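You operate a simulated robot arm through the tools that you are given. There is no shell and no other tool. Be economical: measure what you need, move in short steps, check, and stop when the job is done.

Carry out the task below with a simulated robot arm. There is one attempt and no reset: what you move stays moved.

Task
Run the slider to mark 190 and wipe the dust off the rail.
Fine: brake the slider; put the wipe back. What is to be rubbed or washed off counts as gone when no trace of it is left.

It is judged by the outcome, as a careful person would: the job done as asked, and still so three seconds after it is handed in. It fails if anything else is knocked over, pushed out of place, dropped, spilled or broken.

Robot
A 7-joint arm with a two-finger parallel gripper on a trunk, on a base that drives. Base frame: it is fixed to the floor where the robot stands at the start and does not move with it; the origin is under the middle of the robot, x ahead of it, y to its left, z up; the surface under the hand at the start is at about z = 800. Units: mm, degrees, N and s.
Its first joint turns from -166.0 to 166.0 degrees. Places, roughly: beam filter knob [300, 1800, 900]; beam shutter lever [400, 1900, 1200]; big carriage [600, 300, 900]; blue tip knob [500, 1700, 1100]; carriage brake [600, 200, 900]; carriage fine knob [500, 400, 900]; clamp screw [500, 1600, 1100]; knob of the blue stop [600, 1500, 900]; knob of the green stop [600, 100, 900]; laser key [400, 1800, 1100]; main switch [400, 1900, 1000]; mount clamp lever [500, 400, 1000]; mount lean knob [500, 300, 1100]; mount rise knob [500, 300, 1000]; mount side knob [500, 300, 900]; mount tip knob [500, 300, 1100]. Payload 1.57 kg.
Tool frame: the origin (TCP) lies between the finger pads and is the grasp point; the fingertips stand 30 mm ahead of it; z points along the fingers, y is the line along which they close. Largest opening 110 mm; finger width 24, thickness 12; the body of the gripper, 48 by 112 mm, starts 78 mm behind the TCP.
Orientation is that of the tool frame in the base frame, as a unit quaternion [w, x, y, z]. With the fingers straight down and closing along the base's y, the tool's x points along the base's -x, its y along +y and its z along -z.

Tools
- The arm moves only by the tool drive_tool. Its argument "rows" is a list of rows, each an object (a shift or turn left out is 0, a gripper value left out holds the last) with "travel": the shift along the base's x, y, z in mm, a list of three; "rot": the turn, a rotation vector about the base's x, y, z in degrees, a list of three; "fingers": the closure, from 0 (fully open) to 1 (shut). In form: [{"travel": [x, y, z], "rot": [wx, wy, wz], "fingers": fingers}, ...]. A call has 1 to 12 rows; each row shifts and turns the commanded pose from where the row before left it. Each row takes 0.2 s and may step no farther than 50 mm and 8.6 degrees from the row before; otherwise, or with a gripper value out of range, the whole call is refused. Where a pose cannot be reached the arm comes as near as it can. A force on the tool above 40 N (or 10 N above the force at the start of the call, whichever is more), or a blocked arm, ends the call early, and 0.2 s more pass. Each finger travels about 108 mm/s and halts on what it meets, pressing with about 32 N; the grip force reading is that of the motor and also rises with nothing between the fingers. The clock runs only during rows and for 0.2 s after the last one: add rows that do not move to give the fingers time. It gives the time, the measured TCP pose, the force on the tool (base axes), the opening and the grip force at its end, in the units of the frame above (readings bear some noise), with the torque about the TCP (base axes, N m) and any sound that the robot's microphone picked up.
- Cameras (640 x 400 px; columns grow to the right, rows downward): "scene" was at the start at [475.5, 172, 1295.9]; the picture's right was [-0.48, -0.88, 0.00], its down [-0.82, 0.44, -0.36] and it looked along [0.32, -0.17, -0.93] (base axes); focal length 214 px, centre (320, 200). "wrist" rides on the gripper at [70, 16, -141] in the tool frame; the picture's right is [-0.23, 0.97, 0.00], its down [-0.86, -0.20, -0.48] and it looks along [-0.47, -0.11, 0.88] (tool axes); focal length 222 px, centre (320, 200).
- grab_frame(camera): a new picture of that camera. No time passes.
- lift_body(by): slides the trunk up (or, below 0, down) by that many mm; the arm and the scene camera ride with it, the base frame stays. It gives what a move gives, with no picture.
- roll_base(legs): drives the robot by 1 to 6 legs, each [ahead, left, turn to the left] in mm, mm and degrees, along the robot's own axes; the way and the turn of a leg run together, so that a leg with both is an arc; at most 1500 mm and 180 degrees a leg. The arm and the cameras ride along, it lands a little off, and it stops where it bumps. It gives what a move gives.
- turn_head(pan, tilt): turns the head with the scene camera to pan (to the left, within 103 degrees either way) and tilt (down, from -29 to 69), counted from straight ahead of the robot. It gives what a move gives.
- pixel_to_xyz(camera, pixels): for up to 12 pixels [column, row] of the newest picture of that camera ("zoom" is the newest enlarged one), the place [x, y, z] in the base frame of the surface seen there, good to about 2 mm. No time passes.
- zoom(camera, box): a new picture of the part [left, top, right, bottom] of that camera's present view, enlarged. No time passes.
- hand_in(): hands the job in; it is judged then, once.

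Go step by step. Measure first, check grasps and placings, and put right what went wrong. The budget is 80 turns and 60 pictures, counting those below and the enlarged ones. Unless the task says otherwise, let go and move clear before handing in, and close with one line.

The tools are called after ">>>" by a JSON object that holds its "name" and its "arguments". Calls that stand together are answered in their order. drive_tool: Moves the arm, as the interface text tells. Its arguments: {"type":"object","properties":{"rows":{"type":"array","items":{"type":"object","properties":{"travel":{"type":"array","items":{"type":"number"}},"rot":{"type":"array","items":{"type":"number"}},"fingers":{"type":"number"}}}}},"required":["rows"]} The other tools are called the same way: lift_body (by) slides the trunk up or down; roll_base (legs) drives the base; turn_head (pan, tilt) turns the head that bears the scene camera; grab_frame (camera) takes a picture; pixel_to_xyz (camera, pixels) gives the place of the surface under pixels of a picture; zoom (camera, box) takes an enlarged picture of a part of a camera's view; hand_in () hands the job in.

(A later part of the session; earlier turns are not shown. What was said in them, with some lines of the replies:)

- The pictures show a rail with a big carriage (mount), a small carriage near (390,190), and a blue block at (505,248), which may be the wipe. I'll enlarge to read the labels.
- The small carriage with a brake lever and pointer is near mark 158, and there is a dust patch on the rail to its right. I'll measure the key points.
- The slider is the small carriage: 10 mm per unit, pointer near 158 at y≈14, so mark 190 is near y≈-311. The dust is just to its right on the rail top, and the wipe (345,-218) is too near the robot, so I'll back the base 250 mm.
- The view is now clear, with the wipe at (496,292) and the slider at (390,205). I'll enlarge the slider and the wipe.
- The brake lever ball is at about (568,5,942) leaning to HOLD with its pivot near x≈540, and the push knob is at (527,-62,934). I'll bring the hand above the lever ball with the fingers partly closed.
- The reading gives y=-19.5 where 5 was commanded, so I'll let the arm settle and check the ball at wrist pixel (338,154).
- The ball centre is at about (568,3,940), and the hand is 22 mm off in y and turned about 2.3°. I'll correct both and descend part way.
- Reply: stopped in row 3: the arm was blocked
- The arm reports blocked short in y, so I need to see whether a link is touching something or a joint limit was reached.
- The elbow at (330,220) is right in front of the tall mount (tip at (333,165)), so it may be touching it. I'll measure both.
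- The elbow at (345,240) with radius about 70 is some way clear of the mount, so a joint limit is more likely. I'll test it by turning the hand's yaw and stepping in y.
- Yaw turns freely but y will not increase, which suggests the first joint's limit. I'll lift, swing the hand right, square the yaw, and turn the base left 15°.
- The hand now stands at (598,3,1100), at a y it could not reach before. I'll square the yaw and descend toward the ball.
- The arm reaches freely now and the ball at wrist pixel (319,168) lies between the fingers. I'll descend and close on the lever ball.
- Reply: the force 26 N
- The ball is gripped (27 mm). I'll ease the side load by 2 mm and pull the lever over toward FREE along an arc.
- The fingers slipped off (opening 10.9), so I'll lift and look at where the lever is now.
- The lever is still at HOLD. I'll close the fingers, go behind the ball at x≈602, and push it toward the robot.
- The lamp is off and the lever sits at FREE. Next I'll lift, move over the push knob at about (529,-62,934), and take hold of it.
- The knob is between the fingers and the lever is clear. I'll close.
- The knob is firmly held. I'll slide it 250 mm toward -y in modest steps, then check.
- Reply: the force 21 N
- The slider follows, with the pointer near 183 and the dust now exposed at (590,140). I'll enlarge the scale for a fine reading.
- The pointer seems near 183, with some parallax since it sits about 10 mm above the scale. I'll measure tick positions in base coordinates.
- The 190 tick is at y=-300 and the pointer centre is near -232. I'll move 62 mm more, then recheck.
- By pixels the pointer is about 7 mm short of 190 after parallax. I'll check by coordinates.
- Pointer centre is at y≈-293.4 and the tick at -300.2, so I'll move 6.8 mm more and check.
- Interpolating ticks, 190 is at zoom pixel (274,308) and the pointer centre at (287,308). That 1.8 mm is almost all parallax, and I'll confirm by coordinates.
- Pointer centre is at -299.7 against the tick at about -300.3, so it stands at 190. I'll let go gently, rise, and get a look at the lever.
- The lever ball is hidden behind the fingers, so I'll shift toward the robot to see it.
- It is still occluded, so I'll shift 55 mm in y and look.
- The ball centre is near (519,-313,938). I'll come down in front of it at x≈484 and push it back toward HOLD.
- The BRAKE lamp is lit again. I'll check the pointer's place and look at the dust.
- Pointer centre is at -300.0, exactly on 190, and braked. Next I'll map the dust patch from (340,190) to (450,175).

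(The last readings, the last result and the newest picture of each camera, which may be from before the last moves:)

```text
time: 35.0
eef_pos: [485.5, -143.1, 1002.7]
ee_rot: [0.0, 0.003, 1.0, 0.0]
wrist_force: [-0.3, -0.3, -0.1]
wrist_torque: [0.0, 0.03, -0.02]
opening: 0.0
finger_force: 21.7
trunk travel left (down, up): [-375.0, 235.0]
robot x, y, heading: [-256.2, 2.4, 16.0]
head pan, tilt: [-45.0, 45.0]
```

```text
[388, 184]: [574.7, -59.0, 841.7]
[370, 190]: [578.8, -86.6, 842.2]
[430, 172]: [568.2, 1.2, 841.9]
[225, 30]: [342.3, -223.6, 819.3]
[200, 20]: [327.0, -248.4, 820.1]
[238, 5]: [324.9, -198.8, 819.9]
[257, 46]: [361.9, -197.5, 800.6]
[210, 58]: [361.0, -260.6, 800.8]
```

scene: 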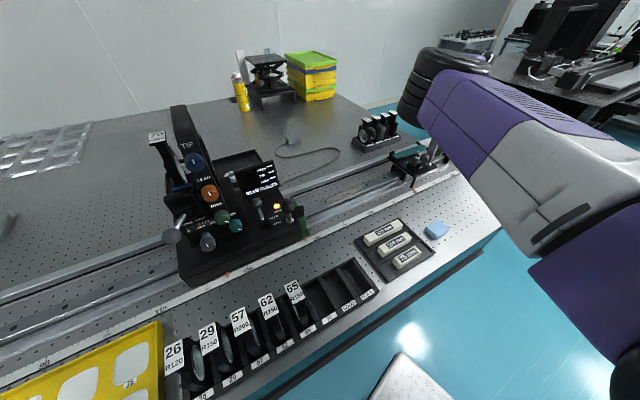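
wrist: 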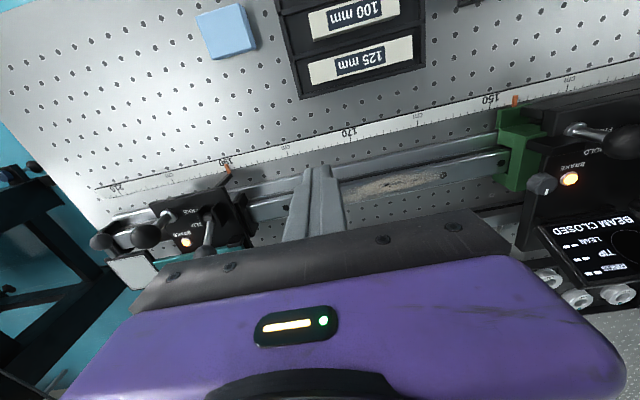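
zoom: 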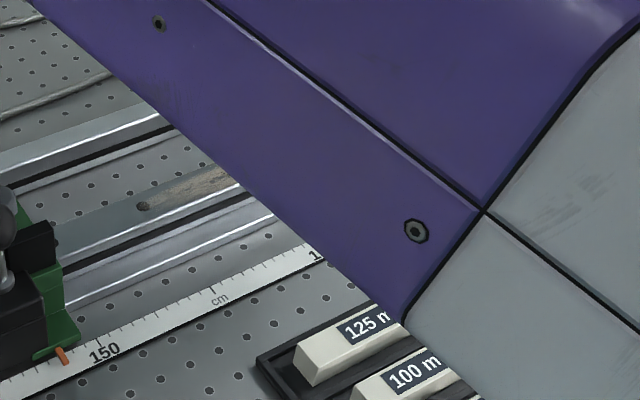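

The dust covers the rail top (x 562–592, z 842) from about y -140 to +25. The wipe occupies x 325–360, y -199…-251, z 800–821, so I'll go over it and open to about 80 mm.

>>> {"name": "drive_tool", "arguments": {"rows": [{"travel": [-45, -20, 0], "fingers": 0.27}, {"travel": [-45, -20, 0]}, {"travel": [-45, -20, 0]}, {"travel": [-7, -22, 0]}, {"travel": [0, 0, -50]}, {"travel": [0, 0, -50]}, {"travel": [0, 0, -20]}, {"travel": [0, 0, 0]}]}}

>>> {"name": "grab_frame", "arguments": {"camera": "wrist"}}

```text
time: 36.8
eef_pos: [343.3, -226.4, 883.5]
ee_rot: [-0.002, 0.002, 1.0, -0.001]
wrist_force: [0.0, -0.1, 0.1]
wrist_torque: [-0.03, -0.01, -0.05]
opening: 80.4
finger_force: 0.1
trunk travel left (down, up): [-375.0, 235.0]
robot x, y, heading: [-257.3, 0.7, 15.6]
head pan, tilt: [-45.0, 45.0]
```

```text
24 pictures are left
```

wrist: 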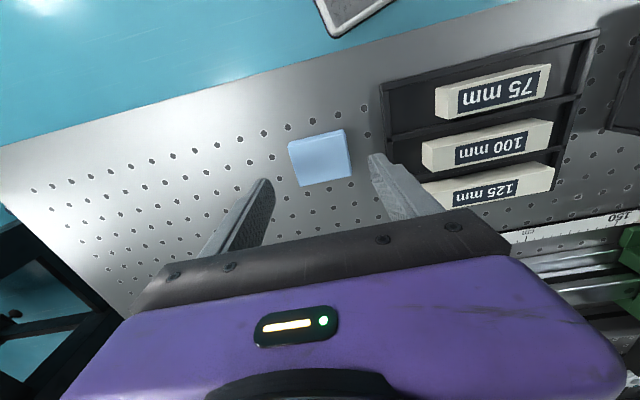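

The wipe at (320,158) is between the fingers and the tray is clear. I'll descend to z≈838 and close.

>>> {"name": "drive_tool", "arguments": {"rows": [{"travel": [0, 0, -25]}, {"travel": [0, 1, -20]}, {"travel": [0, 0, 0]}, {"fingers": 0.7}, {"travel": [0, 0, 0]}, {"travel": [0, 0, 0]}]}}

>>> {"name": "grab_frame", "arguments": {"camera": "wrist"}}

```text
time: 38.2
eef_pos: [345.1, -223.2, 839.2]
ee_rot: [-0.001, 0.002, 1.0, 0.0]
wrist_force: [0.7, 0.1, 0.6]
wrist_torque: [-0.02, 0.01, -0.01]
opening: 54.3
finger_force: 32.0
trunk travel left (down, up): [-375.0, 235.0]
robot x, y, heading: [-257.3, -0.0, 15.9]
head pan, tilt: [-45.0, 45.0]
```

```text
23 pictures are left
```

wrist: 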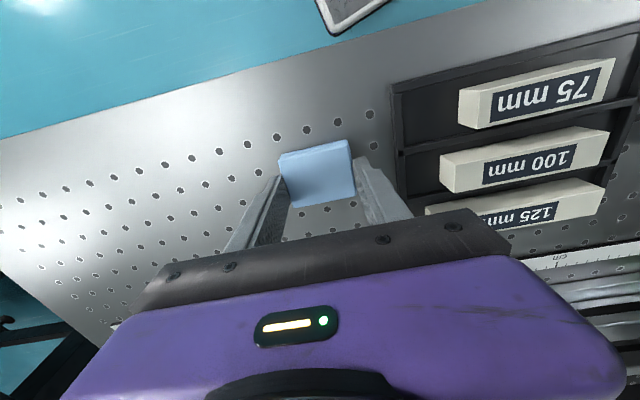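

The wipe is gripped (54 mm, 32 N) with its home pose at TCP (344.5,-223.5,839). I'll lift it and carry it above the left end of the dust.

>>> {"name": "drive_tool", "arguments": {"rows": [{"travel": [0, 0, 30]}, {"travel": [0, 0, 40]}, {"travel": [0, 0, 40]}, {"travel": [40, 8, 0]}, {"travel": [40, 8, 0]}, {"travel": [40, 8, 0]}, {"travel": [40, 8, 0]}, {"travel": [40, 8, 0]}, {"travel": [33, 8, 0]}, {"travel": [0, 0, -30]}, {"travel": [0, 0, 0]}]}}

>>> {"name": "grab_frame", "arguments": {"camera": "wrist"}}

```text
time: 40.6
eef_pos: [576.2, -176.1, 918.8]
ee_rot: [-0.001, 0.002, 1.0, 0.0]
wrist_force: [0.4, 0.3, -0.4]
wrist_torque: [0.0, 0.02, -0.04]
opening: 54.2
finger_force: 31.9
trunk travel left (down, up): [-375.0, 235.0]
robot x, y, heading: [-253.2, -0.8, 15.8]
head pan, tilt: [-45.0, 45.0]
```

```text
22 pictures are left
```

wrist: 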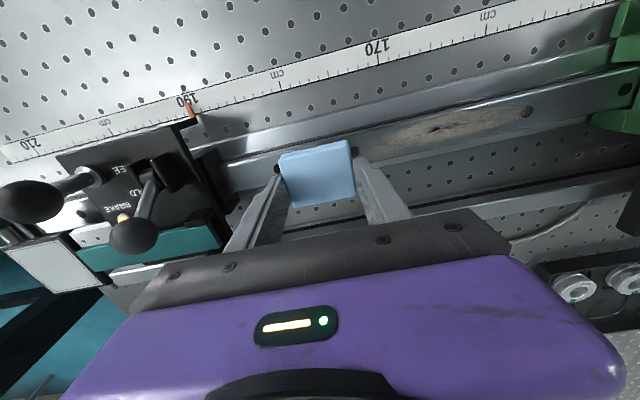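

The wipe is held over the rail, left of the dust. I'll lower it until it touches.

>>> {"name": "drive_tool", "arguments": {"rows": [{"travel": [2, 0, -20]}, {"travel": [0, 0, -14]}, {"travel": [0, 0, -4]}, {"travel": [0, 0, -3]}, {"travel": [0, 0, 0]}]}}

```text
time: 41.8
eef_pos: [578.3, -176.5, 879.9]
ee_rot: [0.0, 0.002, 1.0, -0.002]
wrist_force: [-3.6, 0.5, 31.4]
wrist_torque: [0.2, 0.25, 0.02]
opening: 54.3
finger_force: 31.7
trunk travel left (down, up): [-375.0, 235.0]
robot x, y, heading: [-258.3, -2.4, 15.6]
head pan, tilt: [-45.0, 45.0]
```

Contact at 31 N is a bit hard, so I'll ease 1 mm and stroke along the rail to y≈+16.

>>> {"name": "drive_tool", "arguments": {"rows": [{"travel": [0, 0, 1.2]}, {"travel": [0, 15, 0]}, {"travel": [0, 20, 0]}, {"travel": [0, 20, 0]}, {"travel": [0, 20, 0]}, {"travel": [0, 20, 0]}, {"travel": [0, 20, 0]}, {"travel": [0, 20, 0]}, {"travel": [0, 20, 0]}, {"travel": [0, 20, 0]}, {"travel": [0, 17, 0]}, {"travel": [0, 0, 0]}]}}

>>> {"name": "grab_frame", "arguments": {"camera": "wrist"}}

```text
time: 44.4
eef_pos: [577.8, 16.8, 878.9]
ee_rot: [0.001, 0.001, 1.0, 0.0]
wrist_force: [1.8, -11.3, 20.1]
wrist_torque: [-0.56, -0.06, -0.01]
opening: 54.3
finger_force: 31.6
trunk travel left (down, up): [-375.0, 235.0]
robot x, y, heading: [-254.5, 0.8, 15.7]
head pan, tilt: [-45.0, 45.0]
```

```text
21 pictures are left
```

wrist: 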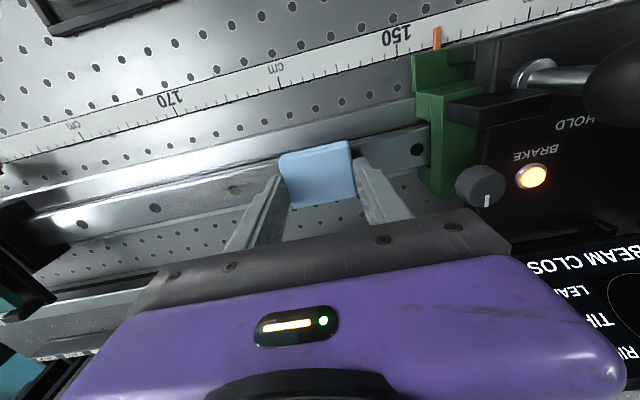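

One stroke took most of it away. I'll extend to y≈25 and stroke back.

>>> {"name": "drive_tool", "arguments": {"rows": [{"travel": [0, 8, 0]}, {"travel": [0, -20, 0]}, {"travel": [0, -20, 0]}, {"travel": [0, -20, 0]}, {"travel": [0, -20, 0]}, {"travel": [0, -20, 0]}, {"travel": [0, -20, 0]}, {"travel": [0, -20, 0]}, {"travel": [0, -20, 0]}, {"travel": [0, -20, 0]}, {"travel": [0, -20, 0]}, {"travel": [0, 0, 0]}]}}

>>> {"name": "zoom", "arguments": {"camera": "wrist", "box": [340, 70, 600, 230]}}

```text
time: 45.3
eef_pos: [579.3, -24.4, 879.6]
ee_rot: [0.001, 0.001, 1.0, 0.002]
wrist_force: [-3.3, -0.5, 11.4]
wrist_torque: [0.21, 0.16, -0.02]
opening: 54.2
finger_force: 31.9
trunk travel left (down, up): [-375.0, 235.0]
robot x, y, heading: [-255.2, 1.4, 15.8]
head pan, tilt: [-45.0, 45.0]
stopped in row 4: the force on the tool passed its limit at 40 N (the readings are from after the stop); the commanded pose is now the measured one
```

```text
2.46 times, centred on (470, 150) of wrist
```

zoom: 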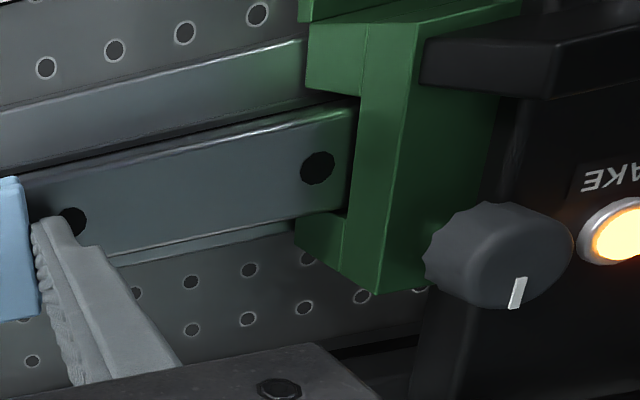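

The right end looks clean. The force limit tripped during the reversal, so I'll continue back left more gently.

>>> {"name": "drive_tool", "arguments": {"rows": [{"travel": [-1, -8, -0.3]}, {"travel": [0, -15, 0]}, {"travel": [0, -15, 0]}, {"travel": [0, -15, 0]}, {"travel": [0, -15, 0]}, {"travel": [0, -15, 0]}, {"travel": [0, -15, 0]}, {"travel": [0, -15, 0]}, {"travel": [0, -15, 0]}, {"travel": [0, -15, 0]}, {"travel": [0, -12, 0]}, {"travel": [0, 0, 0]}]}}

>>> {"name": "zoom", "arguments": {"camera": "wrist", "box": [340, 70, 600, 230]}}

```text
time: 47.9
eef_pos: [578.5, -179.1, 878.7]
ee_rot: [0.0, 0.001, 1.0, 0.002]
wrist_force: [0.5, 10.1, 16.6]
wrist_torque: [0.39, -0.07, 0.0]
opening: 54.0
finger_force: 32.1
trunk travel left (down, up): [-375.0, 235.0]
robot x, y, heading: [-256.7, -1.3, 15.7]
head pan, tilt: [-45.0, 45.0]
```

```text
2.46 times, centred on (470, 150) of wrist
```

zoom: 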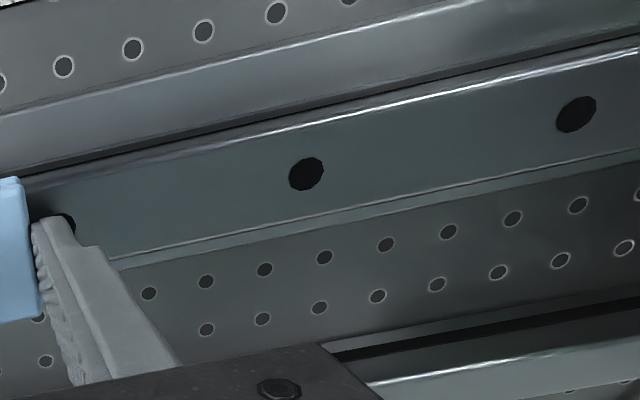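

The rail from y≈-140 rightward looks clean. I'll lift the wipe and inspect the whole stretch.

>>> {"name": "drive_tool", "arguments": {"rows": [{"travel": [0, 0, 30]}, {"travel": [-40, 0, 40]}, {"travel": [-40, 30, 0]}, {"travel": [-40, 30, 0]}, {"travel": [0, 0, 0]}]}}

>>> {"name": "zoom", "arguments": {"camera": "wrist", "box": [200, 120, 360, 220]}}

>>> {"name": "zoom", "arguments": {"camera": "wrist", "box": [340, 110, 500, 210]}}

```text
refused: row 2 steps farther than a row can; nothing moved
```

```text
4.00 times, centred on (280, 170) of wrist
```

zoom: 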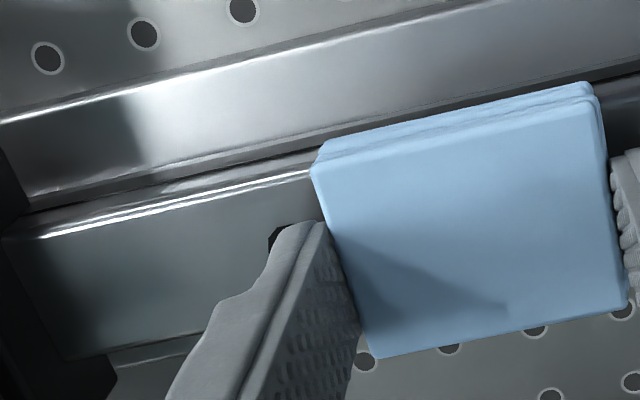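

```text
4.00 times, centred on (420, 160) of wrist
```

zoom: 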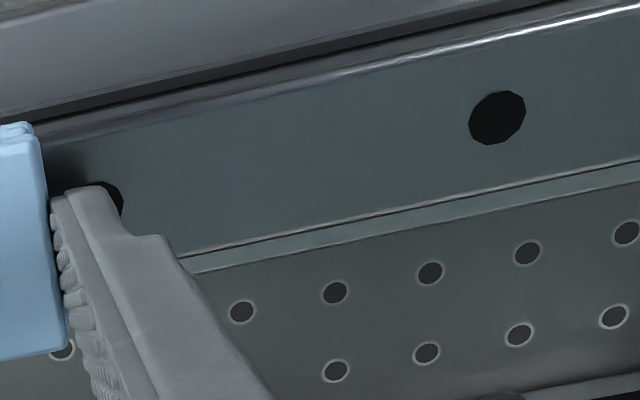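

It looks clean, but I'll make one more full pass for certainty while in contact.

>>> {"name": "drive_tool", "arguments": {"rows": [{"travel": [0, 10, 0]}, {"travel": [0, 18, 0]}, {"travel": [0, 19, 0]}, {"travel": [0, 19, 0]}, {"travel": [0, 19, 0]}, {"travel": [0, 19, 0]}, {"travel": [0, 19, 0]}, {"travel": [0, 19, 0]}, {"travel": [0, 19, 0]}, {"travel": [0, 19, 0]}, {"travel": [0, 15, 0]}, {"travel": [0, 6, 0]}]}}

>>> {"name": "drive_tool", "arguments": {"rows": [{"travel": [0, 0, 30]}, {"travel": [0, 0, 40]}, {"travel": [-40, -20, 0]}, {"travel": [-40, -20, 0]}, {"travel": [-40, -20, 0]}, {"travel": [0, 0, 0]}]}}

>>> {"name": "grab_frame", "arguments": {"camera": "wrist"}}

```text
time: 50.5
eef_pos: [577.5, 23.0, 877.4]
ee_rot: [0.0, 0.0, 1.0, 0.003]
wrist_force: [1.0, -7.9, 9.8]
wrist_torque: [-0.29, -0.03, 0.04]
opening: 54.3
finger_force: 32.2
trunk travel left (down, up): [-375.0, 235.0]
robot x, y, heading: [-257.6, 0.8, 16.0]
head pan, tilt: [-45.0, 45.0]
```

```text
time: 51.9
eef_pos: [459.0, -36.1, 948.7]
ee_rot: [0.0, 0.0, 1.0, 0.003]
wrist_force: [-0.5, 0.4, 0.1]
wrist_torque: [-0.04, 0.01, 0.03]
opening: 54.3
finger_force: 31.8
trunk travel left (down, up): [-375.0, 235.0]
robot x, y, heading: [-256.6, 5.5, 15.5]
head pan, tilt: [-45.0, 45.0]
```

```text
16 pictures are left
```

wrist: 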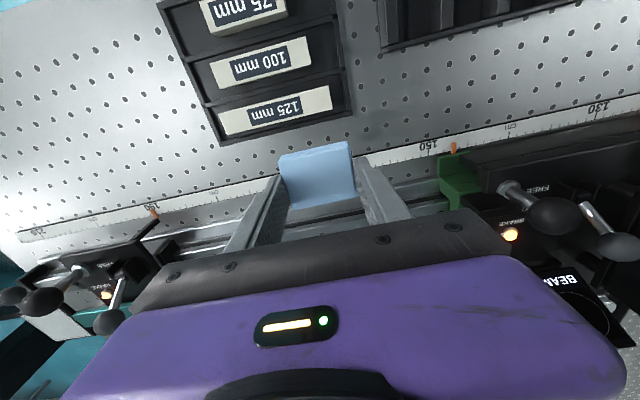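

The wipe itself blocks the view here. I'll carry the wipe over its home place, then view the rail with the scene camera.

>>> {"name": "drive_tool", "arguments": {"rows": [{"travel": [-20, -38, 0]}, {"travel": [-22, -38, 0]}, {"travel": [-24, -38, 0]}, {"travel": [-24, -38, 0]}, {"travel": [-24.5, -35.5, 0]}, {"travel": [0, 0, 0]}]}}

>>> {"name": "turn_head", "arguments": {"pan": -30, "tilt": 45}}

>>> {"name": "grab_frame", "arguments": {"camera": "scene"}}

>>> {"name": "grab_frame", "arguments": {"camera": "wrist"}}

```text
time: 53.3
eef_pos: [344.8, -223.3, 949.4]
ee_rot: [0.0, -0.001, 1.0, 0.003]
wrist_force: [-0.6, -0.8, 0.1]
wrist_torque: [0.0, 0.0, 0.04]
opening: 54.1
finger_force: 32.0
trunk travel left (down, up): [-375.0, 235.0]
robot x, y, heading: [-259.6, -2.3, 15.8]
head pan, tilt: [-45.0, 45.0]
```

```text
time: 54.1
eef_pos: [346.4, -222.5, 948.9]
ee_rot: [0.0, 0.0, 1.0, 0.003]
wrist_force: [1.1, 0.3, -1.1]
wrist_torque: [-0.02, 0.01, 0.02]
opening: 54.4
finger_force: 32.3
trunk travel left (down, up): [-375.0, 235.0]
robot x, y, heading: [-254.5, -0.5, 15.8]
head pan, tilt: [-30.0, 45.0]
```

```text
15 pictures are left
```

scene: 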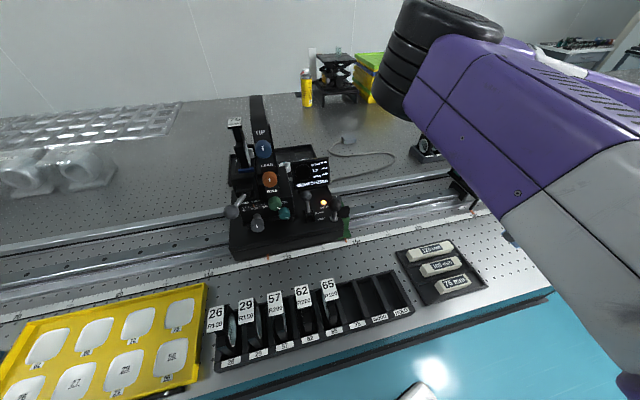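

```text
14 pictures are left
```

wrist: 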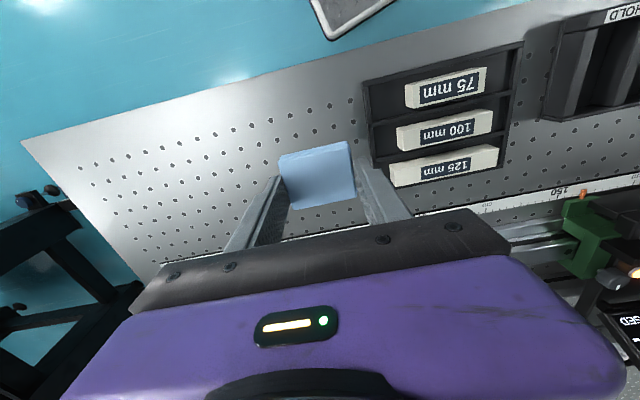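

The rail between green stop (345,225) and slider (460,185) is visible. I'll enlarge it before putting the wipe down.

>>> {"name": "zoom", "arguments": {"camera": "scene", "box": [340, 170, 480, 257]}}

```text
4.57 times, centred on (410, 214) of scene
```

zoom: 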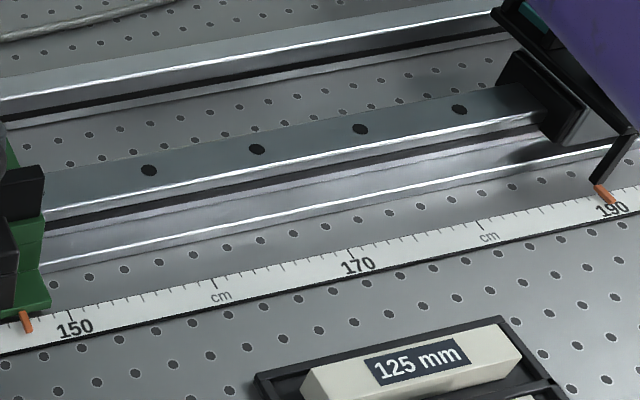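

The rail is clean throughout. I'll lower the wipe onto its home spot slowly.

>>> {"name": "drive_tool", "arguments": {"rows": [{"travel": [0, 0, -40]}, {"travel": [0, 0, -40]}, {"travel": [0, 0, -24]}, {"travel": [0, 0, -4]}, {"travel": [0, 0, -2]}, {"travel": [0, 0, 0]}]}}

```text
time: 55.5
eef_pos: [346.0, -223.9, 838.4]
ee_rot: [0.001, -0.001, 1.0, 0.004]
wrist_force: [-0.4, -0.1, -0.5]
wrist_torque: [-0.01, -0.01, -0.03]
opening: 54.1
finger_force: 32.0
trunk travel left (down, up): [-375.0, 235.0]
robot x, y, heading: [-253.8, -2.6, 15.5]
head pan, tilt: [-30.0, 45.0]
```

>>> {"name": "drive_tool", "arguments": {"rows": [{"travel": [-1, 0, -1]}, {"travel": [0, 0, -0.7]}, {"travel": [0, 0, 0]}]}}

```text
time: 56.3
eef_pos: [344.6, -223.3, 836.4]
ee_rot: [0.0, 0.0, 1.0, 0.003]
wrist_force: [0.2, 0.4, 3.4]
wrist_torque: [-0.06, 0.07, 0.01]
opening: 54.1
finger_force: 32.0
trunk travel left (down, up): [-375.0, 235.0]
robot x, y, heading: [-255.4, 0.3, 15.7]
head pan, tilt: [-30.0, 45.0]
```

It just touches the table (3.4 N at z=836.4). I'll open to 80 mm, rise clear and look.

>>> {"name": "drive_tool", "arguments": {"rows": [{"fingers": 0.27}, {"travel": [0, 0, 0]}, {"travel": [0, 0, 40]}, {"travel": [0, 0, 50]}, {"travel": [0, 0, 50]}, {"travel": [0, 0, 30]}, {"travel": [0, 0, 0]}]}}

>>> {"name": "grab_frame", "arguments": {"camera": "wrist"}}

>>> {"name": "pixel_to_xyz", "arguments": {"camera": "wrist", "pixels": [[320, 148], [323, 145], [315, 155]]}}

```text
time: 57.9
eef_pos: [344.1, -225.7, 1004.3]
ee_rot: [0.0, -0.001, 1.0, 0.003]
wrist_force: [-0.3, -0.4, 0.4]
wrist_torque: [-0.02, 0.0, -0.01]
opening: 80.5
finger_force: 0.0
trunk travel left (down, up): [-375.0, 235.0]
robot x, y, heading: [-255.8, -2.0, 15.6]
head pan, tilt: [-30.0, 45.0]
```

```text
12 pictures are left
```

wrist: 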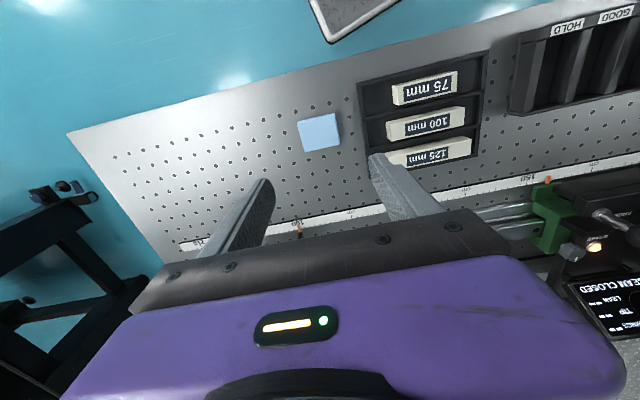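

```text
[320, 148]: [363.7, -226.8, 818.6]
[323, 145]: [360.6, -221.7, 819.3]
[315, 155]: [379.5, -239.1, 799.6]
```

The wipe lies flat at (320,132). I'll check its place and take a last look at the slider.

>>> {"name": "pixel_to_xyz", "arguments": {"camera": "wrist", "pixels": [[300, 124], [333, 115], [339, 143], [306, 149], [320, 132]]}}

>>> {"name": "drive_tool", "arguments": {"rows": [{"travel": [0, 0, 40]}, {"travel": [0, 40, 20]}, {"travel": [0, 40, 0]}, {"travel": [0, 0, 0]}]}}

>>> {"name": "zoom", "arguments": {"camera": "wrist", "box": [130, 80, 330, 205]}}

```text
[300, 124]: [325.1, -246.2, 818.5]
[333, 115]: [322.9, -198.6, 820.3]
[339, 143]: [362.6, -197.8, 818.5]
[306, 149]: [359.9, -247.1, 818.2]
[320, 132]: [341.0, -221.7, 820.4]
```

```text
time: 58.9
eef_pos: [344.6, -144.7, 1067.9]
ee_rot: [0.0, 0.0, 1.0, 0.003]
wrist_force: [-0.6, 0.1, -0.5]
wrist_torque: [-0.04, 0.03, 0.0]
opening: 80.3
finger_force: 0.0
trunk travel left (down, up): [-375.0, 235.0]
robot x, y, heading: [-257.6, -0.5, 15.7]
head pan, tilt: [-30.0, 45.0]
```

```text
3.20 times, centred on (230, 142) of wrist
```

zoom: 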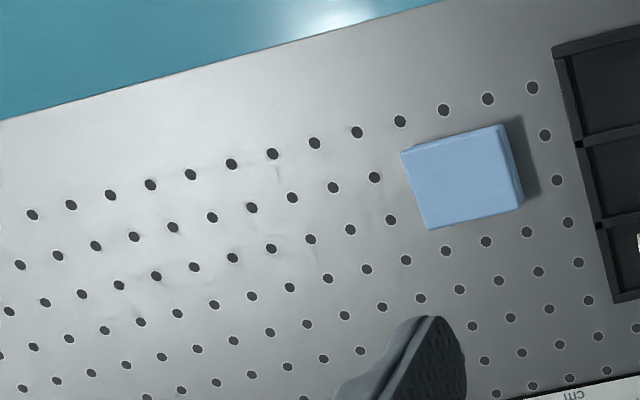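

The wipe is back within about 2 mm of its old place. The slider stands at 190 with the brake lamp lit, the rail is clean and the hand is clear.

>>> {"name": "hand_in", "arguments": {}}

```text
The job is handed in.
```

The slider is at mark 190 with the brake on, the rail showed no dust in the last close-up, and the wipe is back where it was; I've handed the job in.
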